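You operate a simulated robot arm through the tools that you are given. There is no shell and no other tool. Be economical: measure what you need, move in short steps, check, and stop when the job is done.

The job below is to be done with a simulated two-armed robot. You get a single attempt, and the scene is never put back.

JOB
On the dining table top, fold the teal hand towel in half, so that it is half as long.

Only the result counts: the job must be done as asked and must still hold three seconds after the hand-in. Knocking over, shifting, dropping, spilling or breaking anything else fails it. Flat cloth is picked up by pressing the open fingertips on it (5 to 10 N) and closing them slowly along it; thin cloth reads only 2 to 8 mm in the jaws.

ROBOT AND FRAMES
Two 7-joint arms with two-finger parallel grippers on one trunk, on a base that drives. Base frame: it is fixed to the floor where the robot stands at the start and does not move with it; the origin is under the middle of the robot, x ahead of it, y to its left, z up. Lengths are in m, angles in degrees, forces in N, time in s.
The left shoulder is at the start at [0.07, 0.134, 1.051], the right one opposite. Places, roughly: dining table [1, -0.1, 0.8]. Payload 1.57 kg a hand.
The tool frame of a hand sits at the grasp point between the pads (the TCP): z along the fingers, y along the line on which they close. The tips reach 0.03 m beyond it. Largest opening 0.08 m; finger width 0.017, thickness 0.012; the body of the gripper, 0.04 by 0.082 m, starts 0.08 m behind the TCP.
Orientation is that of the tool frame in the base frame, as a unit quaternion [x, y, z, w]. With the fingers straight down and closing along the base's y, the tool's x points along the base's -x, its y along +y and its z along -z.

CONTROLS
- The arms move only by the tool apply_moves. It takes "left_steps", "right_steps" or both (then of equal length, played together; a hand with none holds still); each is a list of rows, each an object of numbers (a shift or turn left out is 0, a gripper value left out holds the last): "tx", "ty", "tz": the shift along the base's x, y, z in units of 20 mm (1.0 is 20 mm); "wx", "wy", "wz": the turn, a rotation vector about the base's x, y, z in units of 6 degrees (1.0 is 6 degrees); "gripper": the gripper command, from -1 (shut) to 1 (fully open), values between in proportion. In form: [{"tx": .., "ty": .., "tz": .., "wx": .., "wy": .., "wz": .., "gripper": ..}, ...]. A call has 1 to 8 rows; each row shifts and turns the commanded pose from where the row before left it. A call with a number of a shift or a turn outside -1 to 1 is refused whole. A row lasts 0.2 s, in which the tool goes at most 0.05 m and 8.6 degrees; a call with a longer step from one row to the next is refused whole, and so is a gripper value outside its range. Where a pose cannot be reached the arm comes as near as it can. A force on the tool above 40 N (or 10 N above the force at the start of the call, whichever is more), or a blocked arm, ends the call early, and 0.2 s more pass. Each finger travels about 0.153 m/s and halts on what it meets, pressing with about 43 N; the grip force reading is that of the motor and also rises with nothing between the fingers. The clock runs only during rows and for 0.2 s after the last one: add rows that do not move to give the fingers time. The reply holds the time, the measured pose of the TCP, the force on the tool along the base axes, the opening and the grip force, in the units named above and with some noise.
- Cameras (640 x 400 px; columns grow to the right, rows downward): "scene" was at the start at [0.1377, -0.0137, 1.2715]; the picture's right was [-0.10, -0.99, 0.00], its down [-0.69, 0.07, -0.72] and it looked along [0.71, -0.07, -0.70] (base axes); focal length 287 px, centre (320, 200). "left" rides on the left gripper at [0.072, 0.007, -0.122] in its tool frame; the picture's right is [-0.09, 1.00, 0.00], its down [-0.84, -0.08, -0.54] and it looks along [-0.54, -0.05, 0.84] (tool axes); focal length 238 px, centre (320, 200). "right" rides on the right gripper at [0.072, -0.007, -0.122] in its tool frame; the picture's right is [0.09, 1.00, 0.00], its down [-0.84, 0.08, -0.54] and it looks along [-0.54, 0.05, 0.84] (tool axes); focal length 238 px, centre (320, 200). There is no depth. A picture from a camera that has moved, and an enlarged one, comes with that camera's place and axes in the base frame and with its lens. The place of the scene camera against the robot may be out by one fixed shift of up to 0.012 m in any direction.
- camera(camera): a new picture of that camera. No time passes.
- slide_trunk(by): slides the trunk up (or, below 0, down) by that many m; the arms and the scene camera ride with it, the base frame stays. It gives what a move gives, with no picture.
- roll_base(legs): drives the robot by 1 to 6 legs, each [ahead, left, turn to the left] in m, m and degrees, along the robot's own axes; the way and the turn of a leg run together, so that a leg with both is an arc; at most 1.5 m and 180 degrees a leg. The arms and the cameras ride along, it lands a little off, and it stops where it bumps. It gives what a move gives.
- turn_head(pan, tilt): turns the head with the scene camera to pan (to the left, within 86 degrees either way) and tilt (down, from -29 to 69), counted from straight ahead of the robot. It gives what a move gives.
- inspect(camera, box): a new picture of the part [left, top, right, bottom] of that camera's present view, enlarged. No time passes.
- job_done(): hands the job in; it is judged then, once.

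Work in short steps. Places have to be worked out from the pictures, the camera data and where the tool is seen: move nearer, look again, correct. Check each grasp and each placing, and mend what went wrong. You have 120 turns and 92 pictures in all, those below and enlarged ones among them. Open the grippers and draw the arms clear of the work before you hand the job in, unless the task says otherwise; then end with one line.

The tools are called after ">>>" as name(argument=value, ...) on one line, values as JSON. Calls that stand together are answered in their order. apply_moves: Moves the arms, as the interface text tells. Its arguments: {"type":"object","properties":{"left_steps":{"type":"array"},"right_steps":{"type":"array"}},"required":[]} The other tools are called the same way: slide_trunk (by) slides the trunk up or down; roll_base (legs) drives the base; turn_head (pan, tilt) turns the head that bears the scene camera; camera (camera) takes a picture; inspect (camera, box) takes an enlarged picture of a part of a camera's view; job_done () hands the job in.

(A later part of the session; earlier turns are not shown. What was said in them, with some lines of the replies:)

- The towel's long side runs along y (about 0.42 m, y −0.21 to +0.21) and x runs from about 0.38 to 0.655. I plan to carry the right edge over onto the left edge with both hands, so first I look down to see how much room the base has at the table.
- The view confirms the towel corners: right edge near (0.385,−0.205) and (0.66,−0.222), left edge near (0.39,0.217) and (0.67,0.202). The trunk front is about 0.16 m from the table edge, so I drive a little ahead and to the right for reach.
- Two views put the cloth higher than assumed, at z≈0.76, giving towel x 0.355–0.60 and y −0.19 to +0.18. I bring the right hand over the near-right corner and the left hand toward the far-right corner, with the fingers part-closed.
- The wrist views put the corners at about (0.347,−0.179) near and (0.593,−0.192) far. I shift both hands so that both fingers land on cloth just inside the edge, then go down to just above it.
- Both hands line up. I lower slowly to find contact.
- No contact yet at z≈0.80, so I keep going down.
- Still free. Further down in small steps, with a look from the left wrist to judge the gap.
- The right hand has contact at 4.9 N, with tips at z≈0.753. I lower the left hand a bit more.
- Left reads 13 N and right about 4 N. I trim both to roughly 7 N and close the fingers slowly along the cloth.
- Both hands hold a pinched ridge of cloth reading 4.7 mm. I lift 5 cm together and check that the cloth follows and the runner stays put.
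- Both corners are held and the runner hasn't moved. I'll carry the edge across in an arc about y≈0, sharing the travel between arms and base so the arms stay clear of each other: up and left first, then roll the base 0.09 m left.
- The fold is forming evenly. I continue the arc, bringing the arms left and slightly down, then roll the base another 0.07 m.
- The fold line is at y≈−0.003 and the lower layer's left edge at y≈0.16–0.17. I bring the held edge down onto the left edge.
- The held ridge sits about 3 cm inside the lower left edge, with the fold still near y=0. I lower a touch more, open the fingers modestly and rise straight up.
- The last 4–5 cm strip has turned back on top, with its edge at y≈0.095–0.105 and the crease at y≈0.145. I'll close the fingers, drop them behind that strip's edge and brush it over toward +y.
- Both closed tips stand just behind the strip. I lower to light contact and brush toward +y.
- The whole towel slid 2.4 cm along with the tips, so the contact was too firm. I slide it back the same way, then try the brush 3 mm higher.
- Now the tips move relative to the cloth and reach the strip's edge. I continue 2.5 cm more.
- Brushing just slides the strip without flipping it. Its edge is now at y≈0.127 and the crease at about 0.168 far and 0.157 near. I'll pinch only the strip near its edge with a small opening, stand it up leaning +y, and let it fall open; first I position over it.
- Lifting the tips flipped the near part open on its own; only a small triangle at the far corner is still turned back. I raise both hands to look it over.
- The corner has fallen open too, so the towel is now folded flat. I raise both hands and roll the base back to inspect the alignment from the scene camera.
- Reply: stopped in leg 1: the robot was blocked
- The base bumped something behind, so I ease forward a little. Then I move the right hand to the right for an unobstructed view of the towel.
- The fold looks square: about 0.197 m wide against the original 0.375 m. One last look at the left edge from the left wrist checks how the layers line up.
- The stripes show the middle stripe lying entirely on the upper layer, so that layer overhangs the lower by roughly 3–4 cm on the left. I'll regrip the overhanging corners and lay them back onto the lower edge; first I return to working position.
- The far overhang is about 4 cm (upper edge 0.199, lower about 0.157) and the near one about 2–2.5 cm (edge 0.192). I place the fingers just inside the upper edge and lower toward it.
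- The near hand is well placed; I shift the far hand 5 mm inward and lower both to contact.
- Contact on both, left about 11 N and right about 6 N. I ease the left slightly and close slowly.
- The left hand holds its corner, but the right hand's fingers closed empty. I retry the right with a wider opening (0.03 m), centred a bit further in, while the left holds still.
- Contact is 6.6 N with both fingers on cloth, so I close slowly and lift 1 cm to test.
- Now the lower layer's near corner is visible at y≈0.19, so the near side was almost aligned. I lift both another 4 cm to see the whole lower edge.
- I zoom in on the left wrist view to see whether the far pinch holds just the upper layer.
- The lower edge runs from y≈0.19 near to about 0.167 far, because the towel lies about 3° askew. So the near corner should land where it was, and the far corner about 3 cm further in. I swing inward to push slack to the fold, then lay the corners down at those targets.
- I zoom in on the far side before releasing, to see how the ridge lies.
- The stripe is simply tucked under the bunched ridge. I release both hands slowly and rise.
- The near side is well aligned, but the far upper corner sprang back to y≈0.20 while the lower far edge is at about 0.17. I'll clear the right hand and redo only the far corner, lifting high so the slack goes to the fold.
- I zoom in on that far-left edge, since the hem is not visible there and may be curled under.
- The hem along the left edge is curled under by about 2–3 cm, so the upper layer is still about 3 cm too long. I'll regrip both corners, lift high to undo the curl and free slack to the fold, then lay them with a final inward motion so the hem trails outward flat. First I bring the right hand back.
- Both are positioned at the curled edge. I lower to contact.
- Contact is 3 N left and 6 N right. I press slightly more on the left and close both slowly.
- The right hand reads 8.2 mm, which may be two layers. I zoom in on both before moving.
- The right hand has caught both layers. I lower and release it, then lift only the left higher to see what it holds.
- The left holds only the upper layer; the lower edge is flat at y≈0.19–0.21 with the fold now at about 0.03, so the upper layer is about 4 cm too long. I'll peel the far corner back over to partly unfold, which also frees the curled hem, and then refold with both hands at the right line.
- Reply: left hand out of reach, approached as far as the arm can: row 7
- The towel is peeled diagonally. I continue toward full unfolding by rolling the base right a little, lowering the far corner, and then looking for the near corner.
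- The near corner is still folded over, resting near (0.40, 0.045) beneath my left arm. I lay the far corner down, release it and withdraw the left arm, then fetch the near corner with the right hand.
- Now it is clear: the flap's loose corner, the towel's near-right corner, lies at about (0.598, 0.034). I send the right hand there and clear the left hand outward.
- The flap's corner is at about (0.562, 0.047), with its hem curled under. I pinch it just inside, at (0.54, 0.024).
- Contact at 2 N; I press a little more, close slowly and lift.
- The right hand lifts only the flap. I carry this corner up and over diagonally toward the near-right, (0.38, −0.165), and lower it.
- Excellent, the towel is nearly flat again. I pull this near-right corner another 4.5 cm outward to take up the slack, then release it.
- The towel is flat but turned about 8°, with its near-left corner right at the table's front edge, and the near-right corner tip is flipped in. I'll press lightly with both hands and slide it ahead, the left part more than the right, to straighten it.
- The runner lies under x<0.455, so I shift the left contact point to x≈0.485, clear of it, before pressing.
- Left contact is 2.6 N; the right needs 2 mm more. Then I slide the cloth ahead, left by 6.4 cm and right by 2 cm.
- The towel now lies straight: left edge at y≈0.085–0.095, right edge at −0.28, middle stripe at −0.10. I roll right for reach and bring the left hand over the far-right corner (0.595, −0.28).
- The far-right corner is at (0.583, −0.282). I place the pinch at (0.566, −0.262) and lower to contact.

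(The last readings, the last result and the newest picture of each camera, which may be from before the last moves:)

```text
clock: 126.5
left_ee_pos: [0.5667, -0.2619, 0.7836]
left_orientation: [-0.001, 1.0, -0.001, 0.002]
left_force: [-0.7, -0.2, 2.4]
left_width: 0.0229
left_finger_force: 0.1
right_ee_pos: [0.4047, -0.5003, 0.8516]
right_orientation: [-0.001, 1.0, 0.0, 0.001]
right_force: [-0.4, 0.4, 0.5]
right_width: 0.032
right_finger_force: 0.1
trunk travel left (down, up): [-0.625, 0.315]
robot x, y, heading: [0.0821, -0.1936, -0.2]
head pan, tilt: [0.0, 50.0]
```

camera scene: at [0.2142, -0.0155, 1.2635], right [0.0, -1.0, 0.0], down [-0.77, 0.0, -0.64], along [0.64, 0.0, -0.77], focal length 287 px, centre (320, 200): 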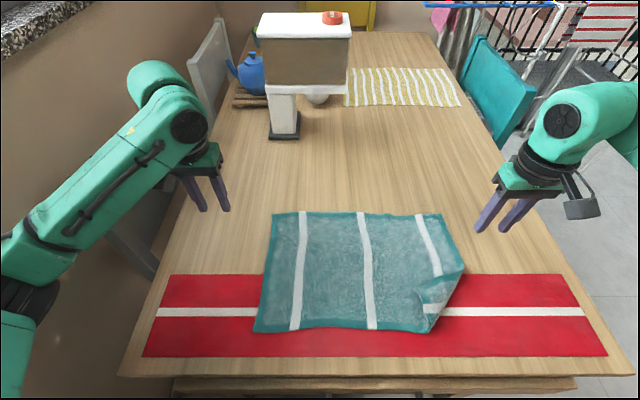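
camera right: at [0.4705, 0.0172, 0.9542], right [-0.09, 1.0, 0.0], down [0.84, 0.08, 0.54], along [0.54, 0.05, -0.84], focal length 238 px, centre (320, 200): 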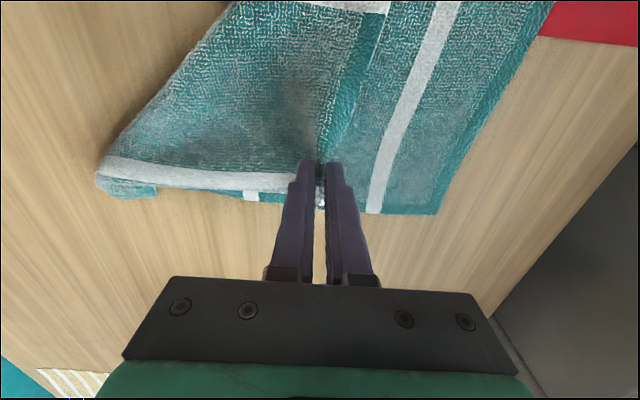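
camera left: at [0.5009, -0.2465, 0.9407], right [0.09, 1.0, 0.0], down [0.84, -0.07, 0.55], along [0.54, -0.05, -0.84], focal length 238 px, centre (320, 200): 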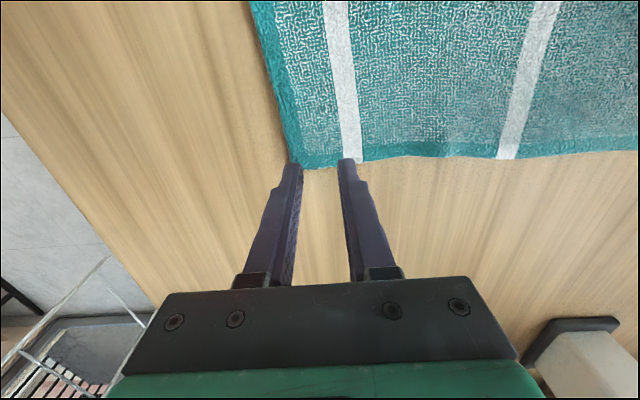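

I press to about 7 N and close the left slowly, while the right hand approaches the flap tip at (0.40, −0.213) from above.

>>> apply_moves(left_steps=[{"tz": -0.07, "gripper": -0.48}, {"gripper": -0.56}, {"gripper": -0.64}, {"gripper": -0.72}, {"gripper": -0.8}, {"gripper": -0.88}, {"gripper": -0.95}, {"gripper": -1}], right_steps=[{"ty": 1, "gripper": -0.25}, {"ty": 1}, {"ty": 1}, {"ty": 1}, {"ty": 1}, {"ty": 1}, {"ty": 1}, {"ty": 1}])

>>> apply_moves(left_steps=[{}, {}, {}, {}, {"tz": 0.5}, {"tz": 0.5}, {}, {}], right_steps=[{"ty": 1}, {"ty": 1}, {"ty": 1}, {"ty": 1}, {"ty": 1}, {"ty": 1}, {"tz": -0.8}, {"tz": -0.7}])

>>> camera(camera="right")

```text
clock: 128.3
left_ee_pos: [0.5647, -0.2615, 0.784]
left_orientation: [-0.001, 1.0, -0.002, 0.003]
left_force: [0.0, 1.5, 9.5]
left_width: 0.0037
left_finger_force: 24.0
right_ee_pos: [0.4039, -0.3405, 0.8533]
right_orientation: [-0.001, 1.0, 0.0, 0.002]
right_force: [0.1, 0.2, -0.2]
right_width: 0.0299
right_finger_force: 0.0
trunk travel left (down, up): [-0.625, 0.315]
robot x, y, heading: [0.0778, -0.1901, -0.1]
head pan, tilt: [0.0, 50.0]
```

```text
clock: 129.5
left_ee_pos: [0.5668, -0.2565, 0.7843]
left_orientation: [-0.008, 1.0, 0.001, -0.002]
left_force: [-0.5, 0.8, 2.2]
left_width: 0.0034
left_finger_force: 24.0
right_ee_pos: [0.4043, -0.2548, 0.854]
right_orientation: [0.004, 1.0, -0.005, -0.001]
right_force: [-1.0, 1.0, 0.3]
right_width: 0.03
right_finger_force: 0.0
trunk travel left (down, up): [-0.625, 0.315]
robot x, y, heading: [0.0793, -0.1921, -0.3]
head pan, tilt: [0.0, 50.0]
stopped in row 5 (right hand): the force on the tool passed its limit (the readings are from after the stop); the commanded pose is now the measured one
```

```text
5 pictures are left
camera right: at [0.3333, -0.259, 0.976], right [-0.08, 1.0, -0.01], down [0.84, 0.08, 0.54], along [0.54, 0.04, -0.84], focal length 238 px, centre (320, 200)
```

right: 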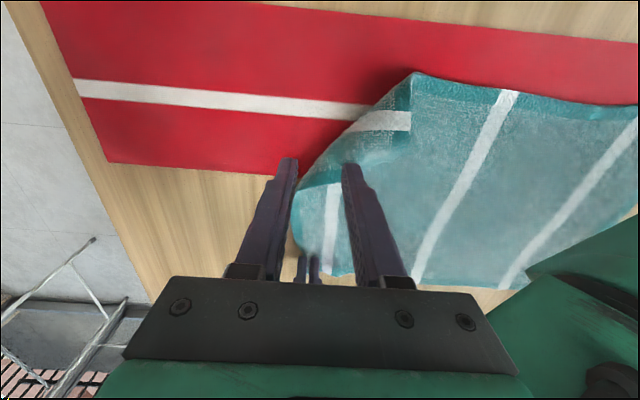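

The arms touched: with the left at the far-right corner, the right can't reach over to the flap. I back the right off, carry the left's corner up to the middle (y≈−0.12, raised), and then bring the right to the flap from its own side.

>>> apply_moves(right_steps=[{"ty": -1}, {"ty": -1}, {"ty": -1}, {}, {}, {}, {}, {}], left_steps=[{}, {"tz": 0.6}, {"tz": 0.8}, {"tz": 0.8, "ty": 0.4}, {"tz": 0.7, "ty": 0.8}, {"tz": 0.7, "ty": 1}, {"tz": 0.5, "ty": 1}, {"ty": 1}])

>>> apply_moves(left_steps=[{"ty": 1}, {"ty": 1}, {"ty": 1}, {}, {}, {}, {}, {}], right_steps=[{}, {}, {"ty": 1}, {"ty": 1}, {"ty": 1}, {"ty": 1}, {"ty": 0.6}, {}])

>>> camera(camera="right")

```text
clock: 131.3
left_ee_pos: [0.5666, -0.1722, 0.8666]
left_orientation: [-0.008, 1.0, 0.001, -0.002]
left_force: [-0.1, 0.4, -0.5]
left_width: 0.0035
left_finger_force: 25.3
right_ee_pos: [0.4056, -0.3142, 0.8528]
right_orientation: [0.004, 1.0, -0.006, -0.001]
right_force: [-0.2, -0.6, -0.5]
right_width: 0.03
right_finger_force: 0.1
trunk travel left (down, up): [-0.625, 0.315]
robot x, y, heading: [0.0804, -0.1919, 0.0]
head pan, tilt: [0.0, 50.0]
```

```text
clock: 133.1
left_ee_pos: [0.5671, -0.1127, 0.8662]
left_orientation: [-0.008, 1.0, 0.001, -0.002]
left_force: [-0.1, -0.1, -0.3]
left_width: 0.0034
left_finger_force: 24.5
right_ee_pos: [0.4044, -0.2226, 0.8527]
right_orientation: [0.004, 1.0, -0.006, -0.001]
right_force: [-0.6, 0.0, -1.3]
right_width: 0.03
right_finger_force: 0.2
trunk travel left (down, up): [-0.625, 0.315]
robot x, y, heading: [0.0833, -0.1906, -0.3]
head pan, tilt: [0.0, 50.0]
```

```text
4 pictures are left
camera right: at [0.3331, -0.2273, 0.9762], right [-0.08, 1.0, -0.01], down [0.84, 0.08, 0.54], along [0.54, 0.04, -0.84], focal length 238 px, centre (320, 200)
```

right: 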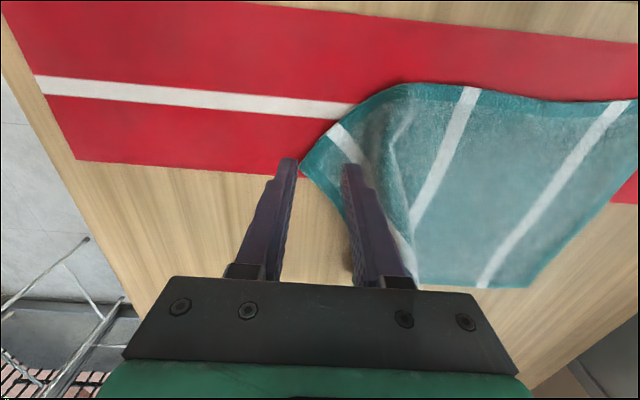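

The near corner has unfolded by itself; its tip is now near (0.435, −0.238). I pinch it about 3 cm inside, at (0.428, −0.205).

>>> apply_moves(right_steps=[{"tx": 0.6, "ty": 0.9}, {"tx": 0.6, "tz": -0.8}, {"tz": -0.9}, {"tz": -0.9}, {"tz": -0.4}, {}])

>>> apply_moves(right_steps=[{"tz": -0.2}, {}])

```text
clock: 134.5
left_ee_pos: [0.567, -0.1124, 0.8656]
left_orientation: [-0.008, 1.0, 0.001, -0.001]
left_force: [0.0, 0.3, -0.7]
left_width: 0.0034
left_finger_force: 24.5
right_ee_pos: [0.4284, -0.2043, 0.7928]
right_orientation: [0.004, 1.0, -0.005, -0.001]
right_force: [-0.2, 0.2, 0.3]
right_width: 0.0299
right_finger_force: 0.0
trunk travel left (down, up): [-0.625, 0.315]
robot x, y, heading: [0.0799, -0.1933, -0.1]
head pan, tilt: [0.0, 50.0]
```

```text
clock: 135.1
left_ee_pos: [0.5682, -0.1119, 0.8663]
left_orientation: [-0.009, 1.0, 0.001, -0.002]
left_force: [-0.6, -0.9, 0.1]
left_width: 0.0034
left_finger_force: 24.7
right_ee_pos: [0.429, -0.205, 0.7875]
right_orientation: [0.005, 1.0, -0.003, -0.001]
right_force: [0.9, -0.2, -0.9]
right_width: 0.0301
right_finger_force: 0.2
trunk travel left (down, up): [-0.625, 0.315]
robot x, y, heading: [0.0812, -0.1926, -0.1]
head pan, tilt: [0.0, 50.0]
```

No contact yet; a little lower.

>>> apply_moves(right_steps=[{"tz": -0.2}, {}])

>>> apply_moves(right_steps=[{"tz": -0.06}, {}])

```text
clock: 135.7
left_ee_pos: [0.5664, -0.1124, 0.8663]
left_orientation: [-0.008, 1.0, 0.001, -0.001]
left_force: [0.8, 0.1, 0.7]
left_width: 0.0034
left_finger_force: 24.4
right_ee_pos: [0.4284, -0.2045, 0.7853]
right_orientation: [0.004, 1.0, -0.005, -0.001]
right_force: [0.2, 0.1, 1.4]
right_width: 0.0302
right_finger_force: 0.0
trunk travel left (down, up): [-0.625, 0.315]
robot x, y, heading: [0.0803, -0.1922, -0.2]
head pan, tilt: [0.0, 50.0]
```

```text
clock: 136.3
left_ee_pos: [0.5668, -0.1115, 0.8655]
left_orientation: [-0.008, 1.0, 0.001, -0.001]
left_force: [0.1, 0.1, -1.0]
left_width: 0.0036
left_finger_force: 24.4
right_ee_pos: [0.4287, -0.2044, 0.7834]
right_orientation: [0.004, 1.0, -0.005, -0.001]
right_force: [-0.1, 0.6, 3.8]
right_width: 0.0301
right_finger_force: 0.1
trunk travel left (down, up): [-0.625, 0.315]
robot x, y, heading: [0.0808, -0.1876, 0.1]
head pan, tilt: [0.0, 50.0]
```

Contact at about 4 N; I press slightly more, close slowly and lift gently.

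>>> apply_moves(right_steps=[{"tz": -0.05, "gripper": -0.33}, {"gripper": -0.42}, {"gripper": -0.51}, {"gripper": -0.6}, {"gripper": -0.7}, {"gripper": -0.8}, {"gripper": -0.9}, {"gripper": -1}])

>>> apply_moves(right_steps=[{}, {"tz": 0.5}, {"tz": 0.7}, {"tz": 0.7}, {}])

```text
clock: 138.1
left_ee_pos: [0.5658, -0.1112, 0.8655]
left_orientation: [-0.008, 1.0, 0.001, -0.002]
left_force: [0.0, 0.1, -1.2]
left_width: 0.0038
left_finger_force: 24.3
right_ee_pos: [0.4276, -0.2046, 0.7832]
right_orientation: [0.004, 1.0, -0.005, -0.001]
right_force: [0.2, 1.0, 9.3]
right_width: 0.0045
right_finger_force: 24.4
trunk travel left (down, up): [-0.625, 0.315]
robot x, y, heading: [0.0799, -0.1928, -0.1]
head pan, tilt: [0.0, 50.0]
```

```text
clock: 139.3
left_ee_pos: [0.5673, -0.112, 0.8652]
left_orientation: [-0.008, 1.0, 0.001, -0.002]
left_force: [-0.5, 0.4, -0.5]
left_width: 0.0035
left_finger_force: 24.7
right_ee_pos: [0.4286, -0.2042, 0.8203]
right_orientation: [0.004, 1.0, -0.005, -0.001]
right_force: [0.3, 0.0, -0.8]
right_width: 0.0041
right_finger_force: 24.9
trunk travel left (down, up): [-0.625, 0.315]
robot x, y, heading: [0.0832, -0.1923, -0.3]
head pan, tilt: [0.0, 50.0]
```

Both corners are held singly (about 4 mm). I bring the right hand level with the left, then carry both over with the help of a base roll, the fold line at y≈−0.095.

>>> apply_moves(right_steps=[{"ty": 0.5, "tz": 0.6, "tx": -0.4}, {"ty": 0.8, "tz": 0.6, "tx": -0.5}, {"ty": 0.9, "tz": 0.6, "tx": -0.5}, {"ty": 0.9, "tz": 0.5, "tx": -0.5}, {"ty": 0.9, "tx": -0.5}, {"ty": 0.6, "tx": -0.5}, {}])

>>> roll_base(legs=[[0, 0.14, 0]])

>>> camera(camera="scene")

```text
clock: 140.9
left_ee_pos: [0.5677, -0.1111, 0.8654]
left_orientation: [-0.008, 1.0, 0.0, -0.002]
left_force: [-0.7, -0.3, 0.1]
left_width: 0.0036
left_finger_force: 24.8
right_ee_pos: [0.3708, -0.1123, 0.8659]
right_orientation: [0.005, 1.0, -0.004, -0.002]
right_force: [1.6, 0.1, 0.9]
right_width: 0.0042
right_finger_force: 24.9
trunk travel left (down, up): [-0.625, 0.315]
robot x, y, heading: [0.0819, -0.1946, -0.3]
head pan, tilt: [0.0, 50.0]
```

```text
clock: 142.2
left_ee_pos: [0.5673, 0.0272, 0.8668]
left_orientation: [-0.006, 1.0, 0.001, -0.002]
left_force: [-0.1, 0.5, -0.8]
left_width: 0.0034
left_finger_force: 24.7
right_ee_pos: [0.3714, 0.0274, 0.8667]
right_orientation: [0.005, 1.0, -0.005, -0.001]
right_force: [0.6, -1.0, 0.2]
right_width: 0.0042
right_finger_force: 24.6
trunk travel left (down, up): [-0.625, 0.315]
robot x, y, heading: [0.0799, -0.0517, -0.4]
head pan, tilt: [0.0, 50.0]
```

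```text
3 pictures are left
camera scene: at [0.2142, -0.0566, 1.2635], right [0.0, -1.0, 0.0], down [-0.77, 0.0, -0.64], along [0.64, 0.0, -0.77], focal length 287 px, centre (320, 200)
```

scene: 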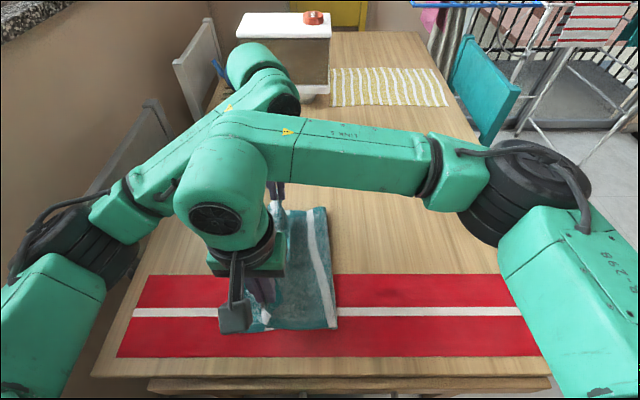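

The fold runs at y≈−0.085 near and −0.06 far, with the middle stripe close to it. I lay the corners down at y≈0.06 and release.

>>> apply_moves(left_steps=[{"tz": -0.6, "ty": 0.2}, {"tz": -0.6, "ty": 0.3}, {"tz": -0.6, "ty": 0.4}, {"tz": -0.5, "ty": 0.4}, {"tz": -0.5, "ty": 0.4}, {"tz": -0.5, "ty": 0.2}, {"tz": -0.3}, {}], right_steps=[{"tz": -0.6, "ty": 0.2}, {"tz": -0.6, "ty": 0.2}, {"tz": -0.6, "ty": 0.3}, {"tz": -0.5, "ty": 0.3}, {"tz": -0.5, "ty": 0.3}, {"tz": -0.5, "ty": 0.25}, {"tz": -0.3}, {}])

>>> apply_moves(left_steps=[{"gripper": -0.8}, {"gripper": -0.6}, {"gripper": -0.4}, {}, {"tz": 0.5}, {"tz": 1}, {"tz": 1}, {}], right_steps=[{"gripper": -0.8}, {"gripper": -0.6}, {"gripper": -0.4}, {}, {"tz": 0.5}, {"tz": 1}, {"tz": 1}, {}])

>>> camera(camera="right")

```text
clock: 144.0
left_ee_pos: [0.567, 0.0665, 0.7933]
left_orientation: [-0.007, 1.0, 0.0, -0.002]
left_force: [-1.2, -0.3, 0.6]
left_width: 0.0036
left_finger_force: 24.1
right_ee_pos: [0.3704, 0.0576, 0.7936]
right_orientation: [0.004, 1.0, -0.005, -0.001]
right_force: [0.1, 0.3, 2.5]
right_width: 0.0042
right_finger_force: 25.4
trunk travel left (down, up): [-0.625, 0.315]
robot x, y, heading: [0.0787, -0.0542, -0.2]
head pan, tilt: [0.0, 50.0]
```

```text
clock: 145.8
left_ee_pos: [0.5678, 0.0656, 0.8442]
left_orientation: [-0.007, 1.0, 0.0, -0.002]
left_force: [0.2, 0.8, 0.8]
left_width: 0.0239
left_finger_force: 0.1
right_ee_pos: [0.3724, 0.0583, 0.8438]
right_orientation: [0.006, 1.0, -0.005, 0.0]
right_force: [-0.4, 0.4, 0.2]
right_width: 0.0241
right_finger_force: 0.0
trunk travel left (down, up): [-0.625, 0.315]
robot x, y, heading: [0.0779, -0.0502, 0.1]
head pan, tilt: [0.0, 50.0]
```

```text
2 pictures are left
camera right: at [0.3001, 0.0539, 0.9678], right [-0.08, 1.0, -0.01], down [0.84, 0.07, 0.54], along [0.54, 0.04, -0.84], focal length 238 px, centre (320, 200)
```

right: 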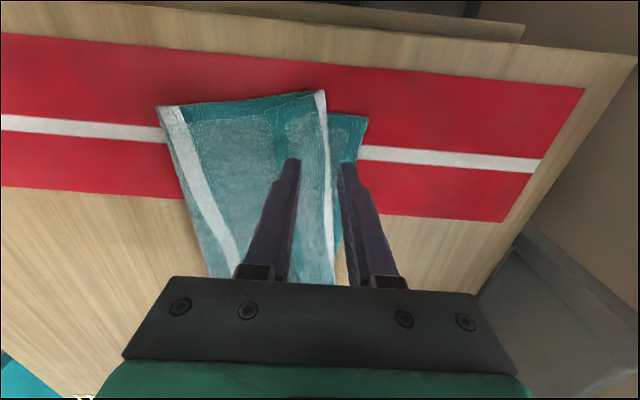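

The near side is laid well: lower edge at y≈0.098, fold at −0.08, and the reversed hem strip would unfold to about 0.10. I repeat the move that flipped it before: set closed tips behind the strip, push about 2 cm, then rise up and over.

>>> apply_moves(left_steps=[{"ty": -0.9, "gripper": -1}, {"ty": -0.9}, {"ty": -0.9}, {"ty": -0.7, "tz": -0.5}, {"tz": -0.9}, {"tz": -0.9}, {"tz": -0.25}, {}], right_steps=[{"ty": -0.9, "gripper": -1}, {"ty": -0.9}, {"ty": -0.9}, {"ty": -0.4, "tz": -0.5}, {"tz": -0.9}, {"tz": -0.9}, {"tz": -0.25}, {}])

>>> apply_moves(left_steps=[{"ty": 0.4}, {"ty": 0.4}, {"ty": 0.4}, {"ty": 0.4}, {"ty": 0.4}, {}], right_steps=[{"ty": 0.4}, {"ty": 0.4}, {"ty": 0.4}, {"ty": 0.4}, {}, {}])

```text
clock: 147.6
left_ee_pos: [0.5683, -0.003, 0.7924]
left_orientation: [-0.007, 1.0, 0.001, -0.002]
left_force: [0.5, 0.1, -0.1]
left_width: 0.0002
left_finger_force: 21.2
right_ee_pos: [0.371, -0.0034, 0.7935]
right_orientation: [0.005, 1.0, -0.006, -0.001]
right_force: [-0.2, 0.8, 0.2]
right_width: 0.0001
right_finger_force: 21.5
trunk travel left (down, up): [-0.625, 0.315]
robot x, y, heading: [0.0839, -0.0485, -0.3]
head pan, tilt: [0.0, 50.0]
```

```text
clock: 149.0
left_ee_pos: [0.5668, 0.038, 0.7934]
left_orientation: [-0.007, 1.0, 0.001, -0.001]
left_force: [0.2, 0.1, 0.1]
left_width: 0.0
left_finger_force: 21.8
right_ee_pos: [0.3723, 0.0284, 0.7938]
right_orientation: [0.005, 1.0, -0.006, -0.001]
right_force: [0.8, -0.4, 0.4]
right_width: 0.0
right_finger_force: 21.4
trunk travel left (down, up): [-0.625, 0.315]
robot x, y, heading: [0.0795, -0.0491, -0.2]
head pan, tilt: [0.0, 50.0]
```

Now the up-and-over motion that flipped it before.

>>> apply_moves(left_steps=[{"tz": 0.8}, {"tz": 0.5, "ty": 0.6, "gripper": -0.48}, {"ty": 0.95}, {"tz": -0.6}, {}, {"tz": 1}, {"tz": 1}, {}], right_steps=[{"tz": 0.8}, {"tz": 0.5, "ty": 0.6, "gripper": -0.48}, {"ty": 0.95}, {"tz": -0.6}, {}, {"tz": 1}, {"tz": 1}, {}])

>>> apply_moves(left_steps=[{"tz": 1, "ty": 0.5}, {"tz": 1, "ty": 1}, {"ty": 1}, {"ty": 1}, {"ty": 1}, {"ty": 1}, {"ty": 1}, {}], right_steps=[{"tz": 1}, {"tz": 1, "ty": -0.5}, {"ty": -1}, {"ty": -1}, {"ty": -1}, {"ty": -1}, {"ty": -1}, {"ty": -1}])

>>> apply_moves(right_steps=[{"ty": -1}, {"ty": -1}, {"ty": -1}, {"ty": -1}, {"ty": -1}, {"ty": -1}])

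>>> inspect(camera="scene", box=[170, 170, 410, 370])

```text
clock: 150.8
left_ee_pos: [0.5675, 0.0695, 0.8456]
left_orientation: [-0.006, 1.0, 0.002, -0.001]
left_force: [-0.1, -0.6, -0.7]
left_width: 0.0208
left_finger_force: 0.1
right_ee_pos: [0.3711, 0.0605, 0.847]
right_orientation: [0.005, 1.0, -0.005, -0.001]
right_force: [0.2, 0.8, 0.1]
right_width: 0.0208
right_finger_force: 0.1
trunk travel left (down, up): [-0.625, 0.315]
robot x, y, heading: [0.0808, -0.0483, -0.3]
head pan, tilt: [0.0, 50.0]
```

```text
clock: 152.6
left_ee_pos: [0.5667, 0.1988, 0.8871]
left_orientation: [-0.008, 1.0, 0.001, -0.002]
left_force: [-0.5, 0.0, -0.6]
left_width: 0.0207
left_finger_force: 0.0
right_ee_pos: [0.371, -0.0708, 0.8883]
right_orientation: [0.005, 1.0, -0.004, -0.001]
right_force: [1.1, -0.3, -0.1]
right_width: 0.0207
right_finger_force: 0.1
trunk travel left (down, up): [-0.625, 0.315]
robot x, y, heading: [0.0772, -0.0524, -0.4]
head pan, tilt: [0.0, 50.0]
```

```text
clock: 154.0
left_ee_pos: [0.567, 0.1995, 0.8863]
left_orientation: [-0.007, 1.0, 0.001, -0.002]
left_force: [-0.1, 0.0, 0.2]
left_width: 0.0205
left_finger_force: 0.1
right_ee_pos: [0.3705, -0.1905, 0.8882]
right_orientation: [0.004, 1.0, -0.004, 0.0]
right_force: [0.1, -0.3, -0.3]
right_width: 0.0205
right_finger_force: 0.0
trunk travel left (down, up): [-0.625, 0.315]
robot x, y, heading: [0.0823, -0.049, -0.3]
head pan, tilt: [0.0, 50.0]
```

```text
2.00 times, centred on (290, 270) of scene
camera zoom: at [0.2137, -0.0574, 1.2636], right [0.0, -1.0, 0.0], down [-0.77, 0.0, -0.64], along [0.64, 0.0, -0.77], focal length 575 px, centre (380, 60)
```

zoom: 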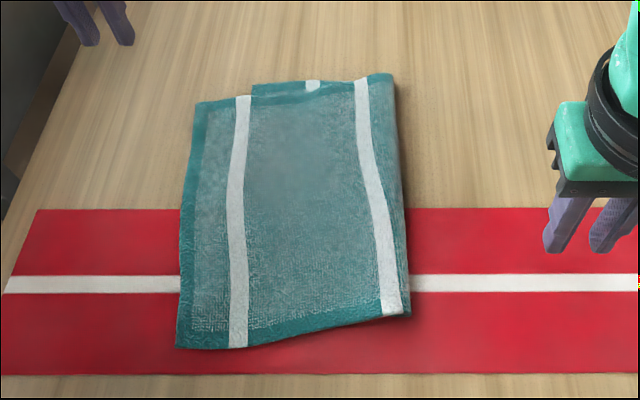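

The hem has flipped out flat. The near side aligns well (0.107 against 0.098), but the far upper corner overhangs: y≈0.140 against 0.084 for the lower. I regrip just that overhanging far corner with the left hand at (0.56, 0.117), where only the single layer lies on the table.

>>> apply_moves(left_steps=[{"ty": -0.9, "tx": -0.35, "gripper": -0.42}, {"ty": -0.9, "tz": -0.5}, {"ty": -0.9, "tz": -1}, {"ty": -0.9, "tz": -1}, {"ty": -0.5, "tz": -1}, {"tz": -0.8}, {"tz": -0.5}, {}], right_steps=[{"ty": -1}, {"ty": -1}, {"ty": -1}, {"ty": -1}, {}, {}, {}, {}])

>>> apply_moves(left_steps=[{"tz": -0.15}, {}])

```text
clock: 155.8
left_ee_pos: [0.5622, 0.1178, 0.7909]
left_orientation: [-0.007, 1.0, 0.001, -0.002]
left_force: [-0.1, 0.8, -0.8]
left_width: 0.0236
left_finger_force: 0.1
right_ee_pos: [0.3716, -0.2713, 0.8883]
right_orientation: [0.005, 1.0, -0.005, -0.001]
right_force: [0.6, -1.3, -0.6]
right_width: 0.0207
right_finger_force: 0.0
trunk travel left (down, up): [-0.625, 0.315]
robot x, y, heading: [0.0821, -0.0511, -0.1]
head pan, tilt: [0.0, 50.0]
```

```text
clock: 156.4
left_ee_pos: [0.5616, 0.1177, 0.7881]
left_orientation: [-0.006, 1.0, 0.001, -0.003]
left_force: [0.4, -0.5, -1.0]
left_width: 0.023
left_finger_force: 0.2
right_ee_pos: [0.3707, -0.2715, 0.8882]
right_orientation: [0.004, 1.0, -0.004, -0.001]
right_force: [-0.5, 0.6, -0.7]
right_width: 0.0208
right_finger_force: 0.0
trunk travel left (down, up): [-0.625, 0.315]
robot x, y, heading: [0.0782, -0.0498, -0.4]
head pan, tilt: [0.0, 50.0]
```

Down a bit further to find contact.

>>> apply_moves(left_steps=[{"tz": -0.2}, {}])

>>> apply_moves(left_steps=[{"tz": -0.06}, {}])

```text
clock: 157.0
left_ee_pos: [0.561, 0.1171, 0.7841]
left_orientation: [-0.007, 1.0, 0.001, -0.002]
left_force: [0.2, 0.2, 2.3]
left_width: 0.0232
left_finger_force: 0.0
right_ee_pos: [0.371, -0.2706, 0.8882]
right_orientation: [0.005, 1.0, -0.004, -0.001]
right_force: [0.9, -0.1, -0.1]
right_width: 0.0208
right_finger_force: 0.1
trunk travel left (down, up): [-0.625, 0.315]
robot x, y, heading: [0.0826, -0.0532, 0.1]
head pan, tilt: [0.0, 50.0]
```

```text
clock: 157.6
left_ee_pos: [0.5605, 0.1172, 0.7819]
left_orientation: [-0.007, 1.0, 0.001, -0.001]
left_force: [1.3, 0.5, 7.0]
left_width: 0.0233
left_finger_force: 0.1
right_ee_pos: [0.3709, -0.2712, 0.8881]
right_orientation: [0.005, 1.0, -0.004, -0.001]
right_force: [0.1, -0.6, -0.2]
right_width: 0.0208
right_finger_force: 0.1
trunk travel left (down, up): [-0.625, 0.315]
robot x, y, heading: [0.0806, -0.0538, -0.1]
head pan, tilt: [0.0, 50.0]
```

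Contact is 7 N, so I close slowly and lift a little to confirm the grip.

>>> apply_moves(left_steps=[{"gripper": -0.5}, {"gripper": -0.58}, {"gripper": -0.66}, {"gripper": -0.74}, {"gripper": -0.82}, {"gripper": -0.9}, {"gripper": -1}, {}])

>>> apply_moves(left_steps=[{"tz": 0.5}, {"tz": 0.7}, {"tz": 0.8, "ty": -0.3}, {}])

```text
clock: 159.4
left_ee_pos: [0.5599, 0.1168, 0.7837]
left_orientation: [-0.007, 1.0, 0.002, -0.001]
left_force: [0.0, -0.4, 7.6]
left_width: 0.0036
left_finger_force: 24.6
right_ee_pos: [0.3692, -0.2727, 0.8883]
right_orientation: [0.006, 1.0, -0.005, -0.001]
right_force: [0.3, -0.3, -1.4]
right_width: 0.0207
right_finger_force: 0.1
trunk travel left (down, up): [-0.625, 0.315]
robot x, y, heading: [0.0855, -0.0514, -0.3]
head pan, tilt: [0.0, 50.0]
```

```text
clock: 160.4
left_ee_pos: [0.5612, 0.1114, 0.8226]
left_orientation: [-0.006, 1.0, 0.001, -0.002]
left_force: [0.3, 0.2, -0.4]
left_width: 0.0035
left_finger_force: 24.9
right_ee_pos: [0.3696, -0.2703, 0.8874]
right_orientation: [0.005, 1.0, -0.005, -0.001]
right_force: [0.3, -0.2, -0.3]
right_width: 0.0205
right_finger_force: 0.0
trunk travel left (down, up): [-0.625, 0.315]
robot x, y, heading: [0.0806, -0.0476, -0.2]
head pan, tilt: [0.0, 50.0]
```

The grip is good, holding a single layer. I move this corner in by 5 cm at moderate height so the near corner isn't dragged, set it straight down over the lower far corner, and release.

>>> apply_moves(left_steps=[{"tz": 0.3, "ty": -0.5}, {"ty": -0.7}, {"ty": -0.7}, {"ty": -0.7}, {"tz": -0.5}, {"tz": -0.6}, {"tz": -0.6}, {}])

>>> apply_moves(left_steps=[{"tz": -0.1}, {"gripper": -0.85}, {"gripper": -0.7}, {"gripper": -0.5}, {"gripper": -0.35}, {"tz": 0.5}, {"tz": 1}, {"tz": 1}])

```text
clock: 162.2
left_ee_pos: [0.56, 0.0576, 0.795]
left_orientation: [-0.006, 1.0, 0.0, -0.001]
left_force: [0.2, -0.9, 4.6]
left_width: 0.0036
left_finger_force: 24.6
right_ee_pos: [0.3706, -0.2708, 0.888]
right_orientation: [0.005, 1.0, -0.004, -0.001]
right_force: [0.4, 0.5, 0.2]
right_width: 0.0208
right_finger_force: 0.1
trunk travel left (down, up): [-0.625, 0.315]
robot x, y, heading: [0.0822, -0.0505, -0.1]
head pan, tilt: [0.0, 50.0]
```

```text
clock: 164.0
left_ee_pos: [0.5607, 0.0596, 0.8448]
left_orientation: [-0.008, 1.0, 0.002, -0.002]
left_force: [-1.1, -0.1, 0.5]
left_width: 0.0257
left_finger_force: 0.0
right_ee_pos: [0.371, -0.2702, 0.8874]
right_orientation: [0.007, 1.0, -0.005, -0.001]
right_force: [-0.7, 0.8, -0.4]
right_width: 0.0208
right_finger_force: 0.1
trunk travel left (down, up): [-0.625, 0.315]
robot x, y, heading: [0.0797, -0.0538, -0.2]
head pan, tilt: [0.0, 50.0]
```

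Released. Any slack is now a bulge in the far half, so I stroke lightly, a bit above the flat height, from y≈0.055 toward the fold to work it out.

>>> apply_moves(left_steps=[{"gripper": -1}, {"tz": -1}, {"tz": -0.9}, {"tz": -0.4}, {"ty": -0.6}, {"ty": -0.7}, {"ty": -0.7}, {"ty": -0.7}])

>>> apply_moves(left_steps=[{"ty": -0.7}, {"ty": -0.7}, {"ty": -0.7}, {"ty": -0.7}, {"ty": -0.5}, {"tz": 1}, {"tz": 1}, {"tz": 1}])

>>> apply_moves(left_steps=[{"tz": 1, "ty": 1}, {"tz": 1, "ty": 1}, {"ty": 1}, {"ty": 1}, {"ty": 1}, {"ty": 1}, {"ty": 1}, {"ty": 1}])

>>> apply_moves(left_steps=[{"ty": 1}, {"ty": 1}, {"ty": 1}, {"ty": 1}, {"ty": 1}, {"ty": 1}, {}, {}])

>>> inspect(camera="scene", box=[170, 170, 410, 370])

```text
clock: 165.8
left_ee_pos: [0.5606, 0.0044, 0.7972]
left_orientation: [-0.007, 1.0, 0.0, -0.002]
left_force: [-0.5, -0.1, -0.2]
left_width: 0.0001
left_finger_force: 21.1
right_ee_pos: [0.3708, -0.2717, 0.887]
right_orientation: [0.005, 1.0, -0.004, -0.001]
right_force: [0.7, 0.6, -0.9]
right_width: 0.0207
right_finger_force: 0.1
trunk travel left (down, up): [-0.625, 0.315]
robot x, y, heading: [0.0842, -0.05, -0.5]
head pan, tilt: [0.0, 50.0]
```

```text
clock: 167.6
left_ee_pos: [0.5611, -0.0619, 0.8569]
left_orientation: [-0.007, 1.0, 0.001, -0.002]
left_force: [0.6, 0.7, -0.4]
left_width: 0.0
left_finger_force: 21.5
right_ee_pos: [0.3711, -0.2715, 0.8875]
right_orientation: [0.006, 1.0, -0.004, -0.001]
right_force: [-0.9, 0.8, 1.0]
right_width: 0.021
right_finger_force: 0.0
trunk travel left (down, up): [-0.625, 0.315]
robot x, y, heading: [0.0809, -0.0526, -0.2]
head pan, tilt: [0.0, 50.0]
```

```text
clock: 169.4
left_ee_pos: [0.5604, 0.1007, 0.8966]
left_orientation: [-0.007, 1.0, 0.0, -0.002]
left_force: [-0.5, -0.5, 0.3]
left_width: 0.0
left_finger_force: 21.1
right_ee_pos: [0.3714, -0.2708, 0.888]
right_orientation: [0.005, 1.0, -0.005, -0.001]
right_force: [-0.3, -0.1, 0.3]
right_width: 0.0209
right_finger_force: 0.0
trunk travel left (down, up): [-0.625, 0.315]
robot x, y, heading: [0.0815, -0.0531, -0.2]
head pan, tilt: [0.0, 50.0]
```

```text
clock: 171.2
left_ee_pos: [0.5612, 0.2189, 0.8959]
left_orientation: [-0.007, 1.0, 0.001, -0.001]
left_force: [0.1, -0.1, -0.3]
left_width: 0.0001
left_finger_force: 21.3
right_ee_pos: [0.3715, -0.2696, 0.8878]
right_orientation: [0.005, 1.0, -0.006, 0.0]
right_force: [-0.5, -0.3, 0.2]
right_width: 0.0209
right_finger_force: 0.0
trunk travel left (down, up): [-0.625, 0.315]
robot x, y, heading: [0.0801, -0.0491, 0.1]
head pan, tilt: [0.0, 50.0]
```

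```text
2.00 times, centred on (290, 270) of scene
camera zoom: at [0.2142, -0.0564, 1.2635], right [0.0, -1.0, 0.0], down [-0.77, 0.0, -0.64], along [0.64, 0.0, -0.77], focal length 575 px, centre (380, 60)
```

zoom: 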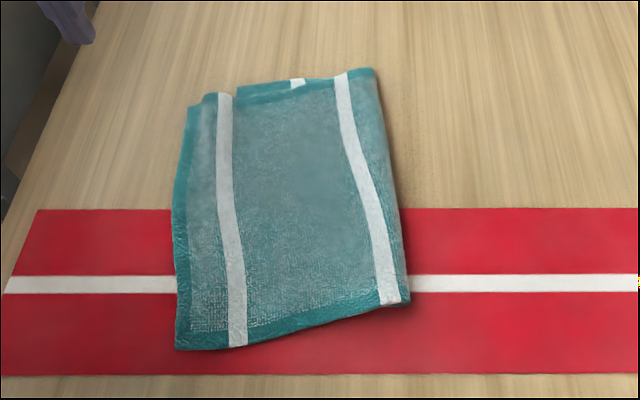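

The towel lies folded with its edges flat. The near corners match within about 1 cm, and the far upper corner stands about 5 cm past the lower one, so its length is now about 0.19–0.20 m of the original 0.375 m. With no pictures left, another blind regrip would risk more than it gains, so I open the grippers and draw the arms up and clear.

>>> apply_moves(left_steps=[{"tz": 1, "gripper": 0.5}, {"tz": 1}, {"tz": 1}, {"tz": 0.5}, {}], right_steps=[{"tz": 1, "gripper": 0.5}, {"tz": 1}, {"tz": 1}, {"tz": 0.5}, {}])

>>> job_done()

```text
clock: 172.4
left_ee_pos: [0.5607, 0.2195, 0.9661]
left_orientation: [-0.007, 1.0, 0.001, -0.001]
left_force: [-0.5, -0.3, -0.2]
left_width: 0.0601
left_finger_force: 0.0
right_ee_pos: [0.3717, -0.2698, 0.9572]
right_orientation: [0.005, 1.0, -0.005, -0.001]
right_force: [0.5, -0.2, 0.2]
right_width: 0.0599
right_finger_force: 0.0
trunk travel left (down, up): [-0.625, 0.315]
robot x, y, heading: [0.0819, -0.0506, -0.3]
head pan, tilt: [0.0, 50.0]
```

```text
The job is handed in.
```

I folded the teal towel in half along its length and handed the job in. It is about 0.19–0.20 m long now, down from 0.375 m, but the fold is not square: the far upper corner overhangs the lower one by about 5 cm, while the near corners match to about 1 cm. The base also bumped something out of view behind the robot at one point, and I couldn't check what it was.
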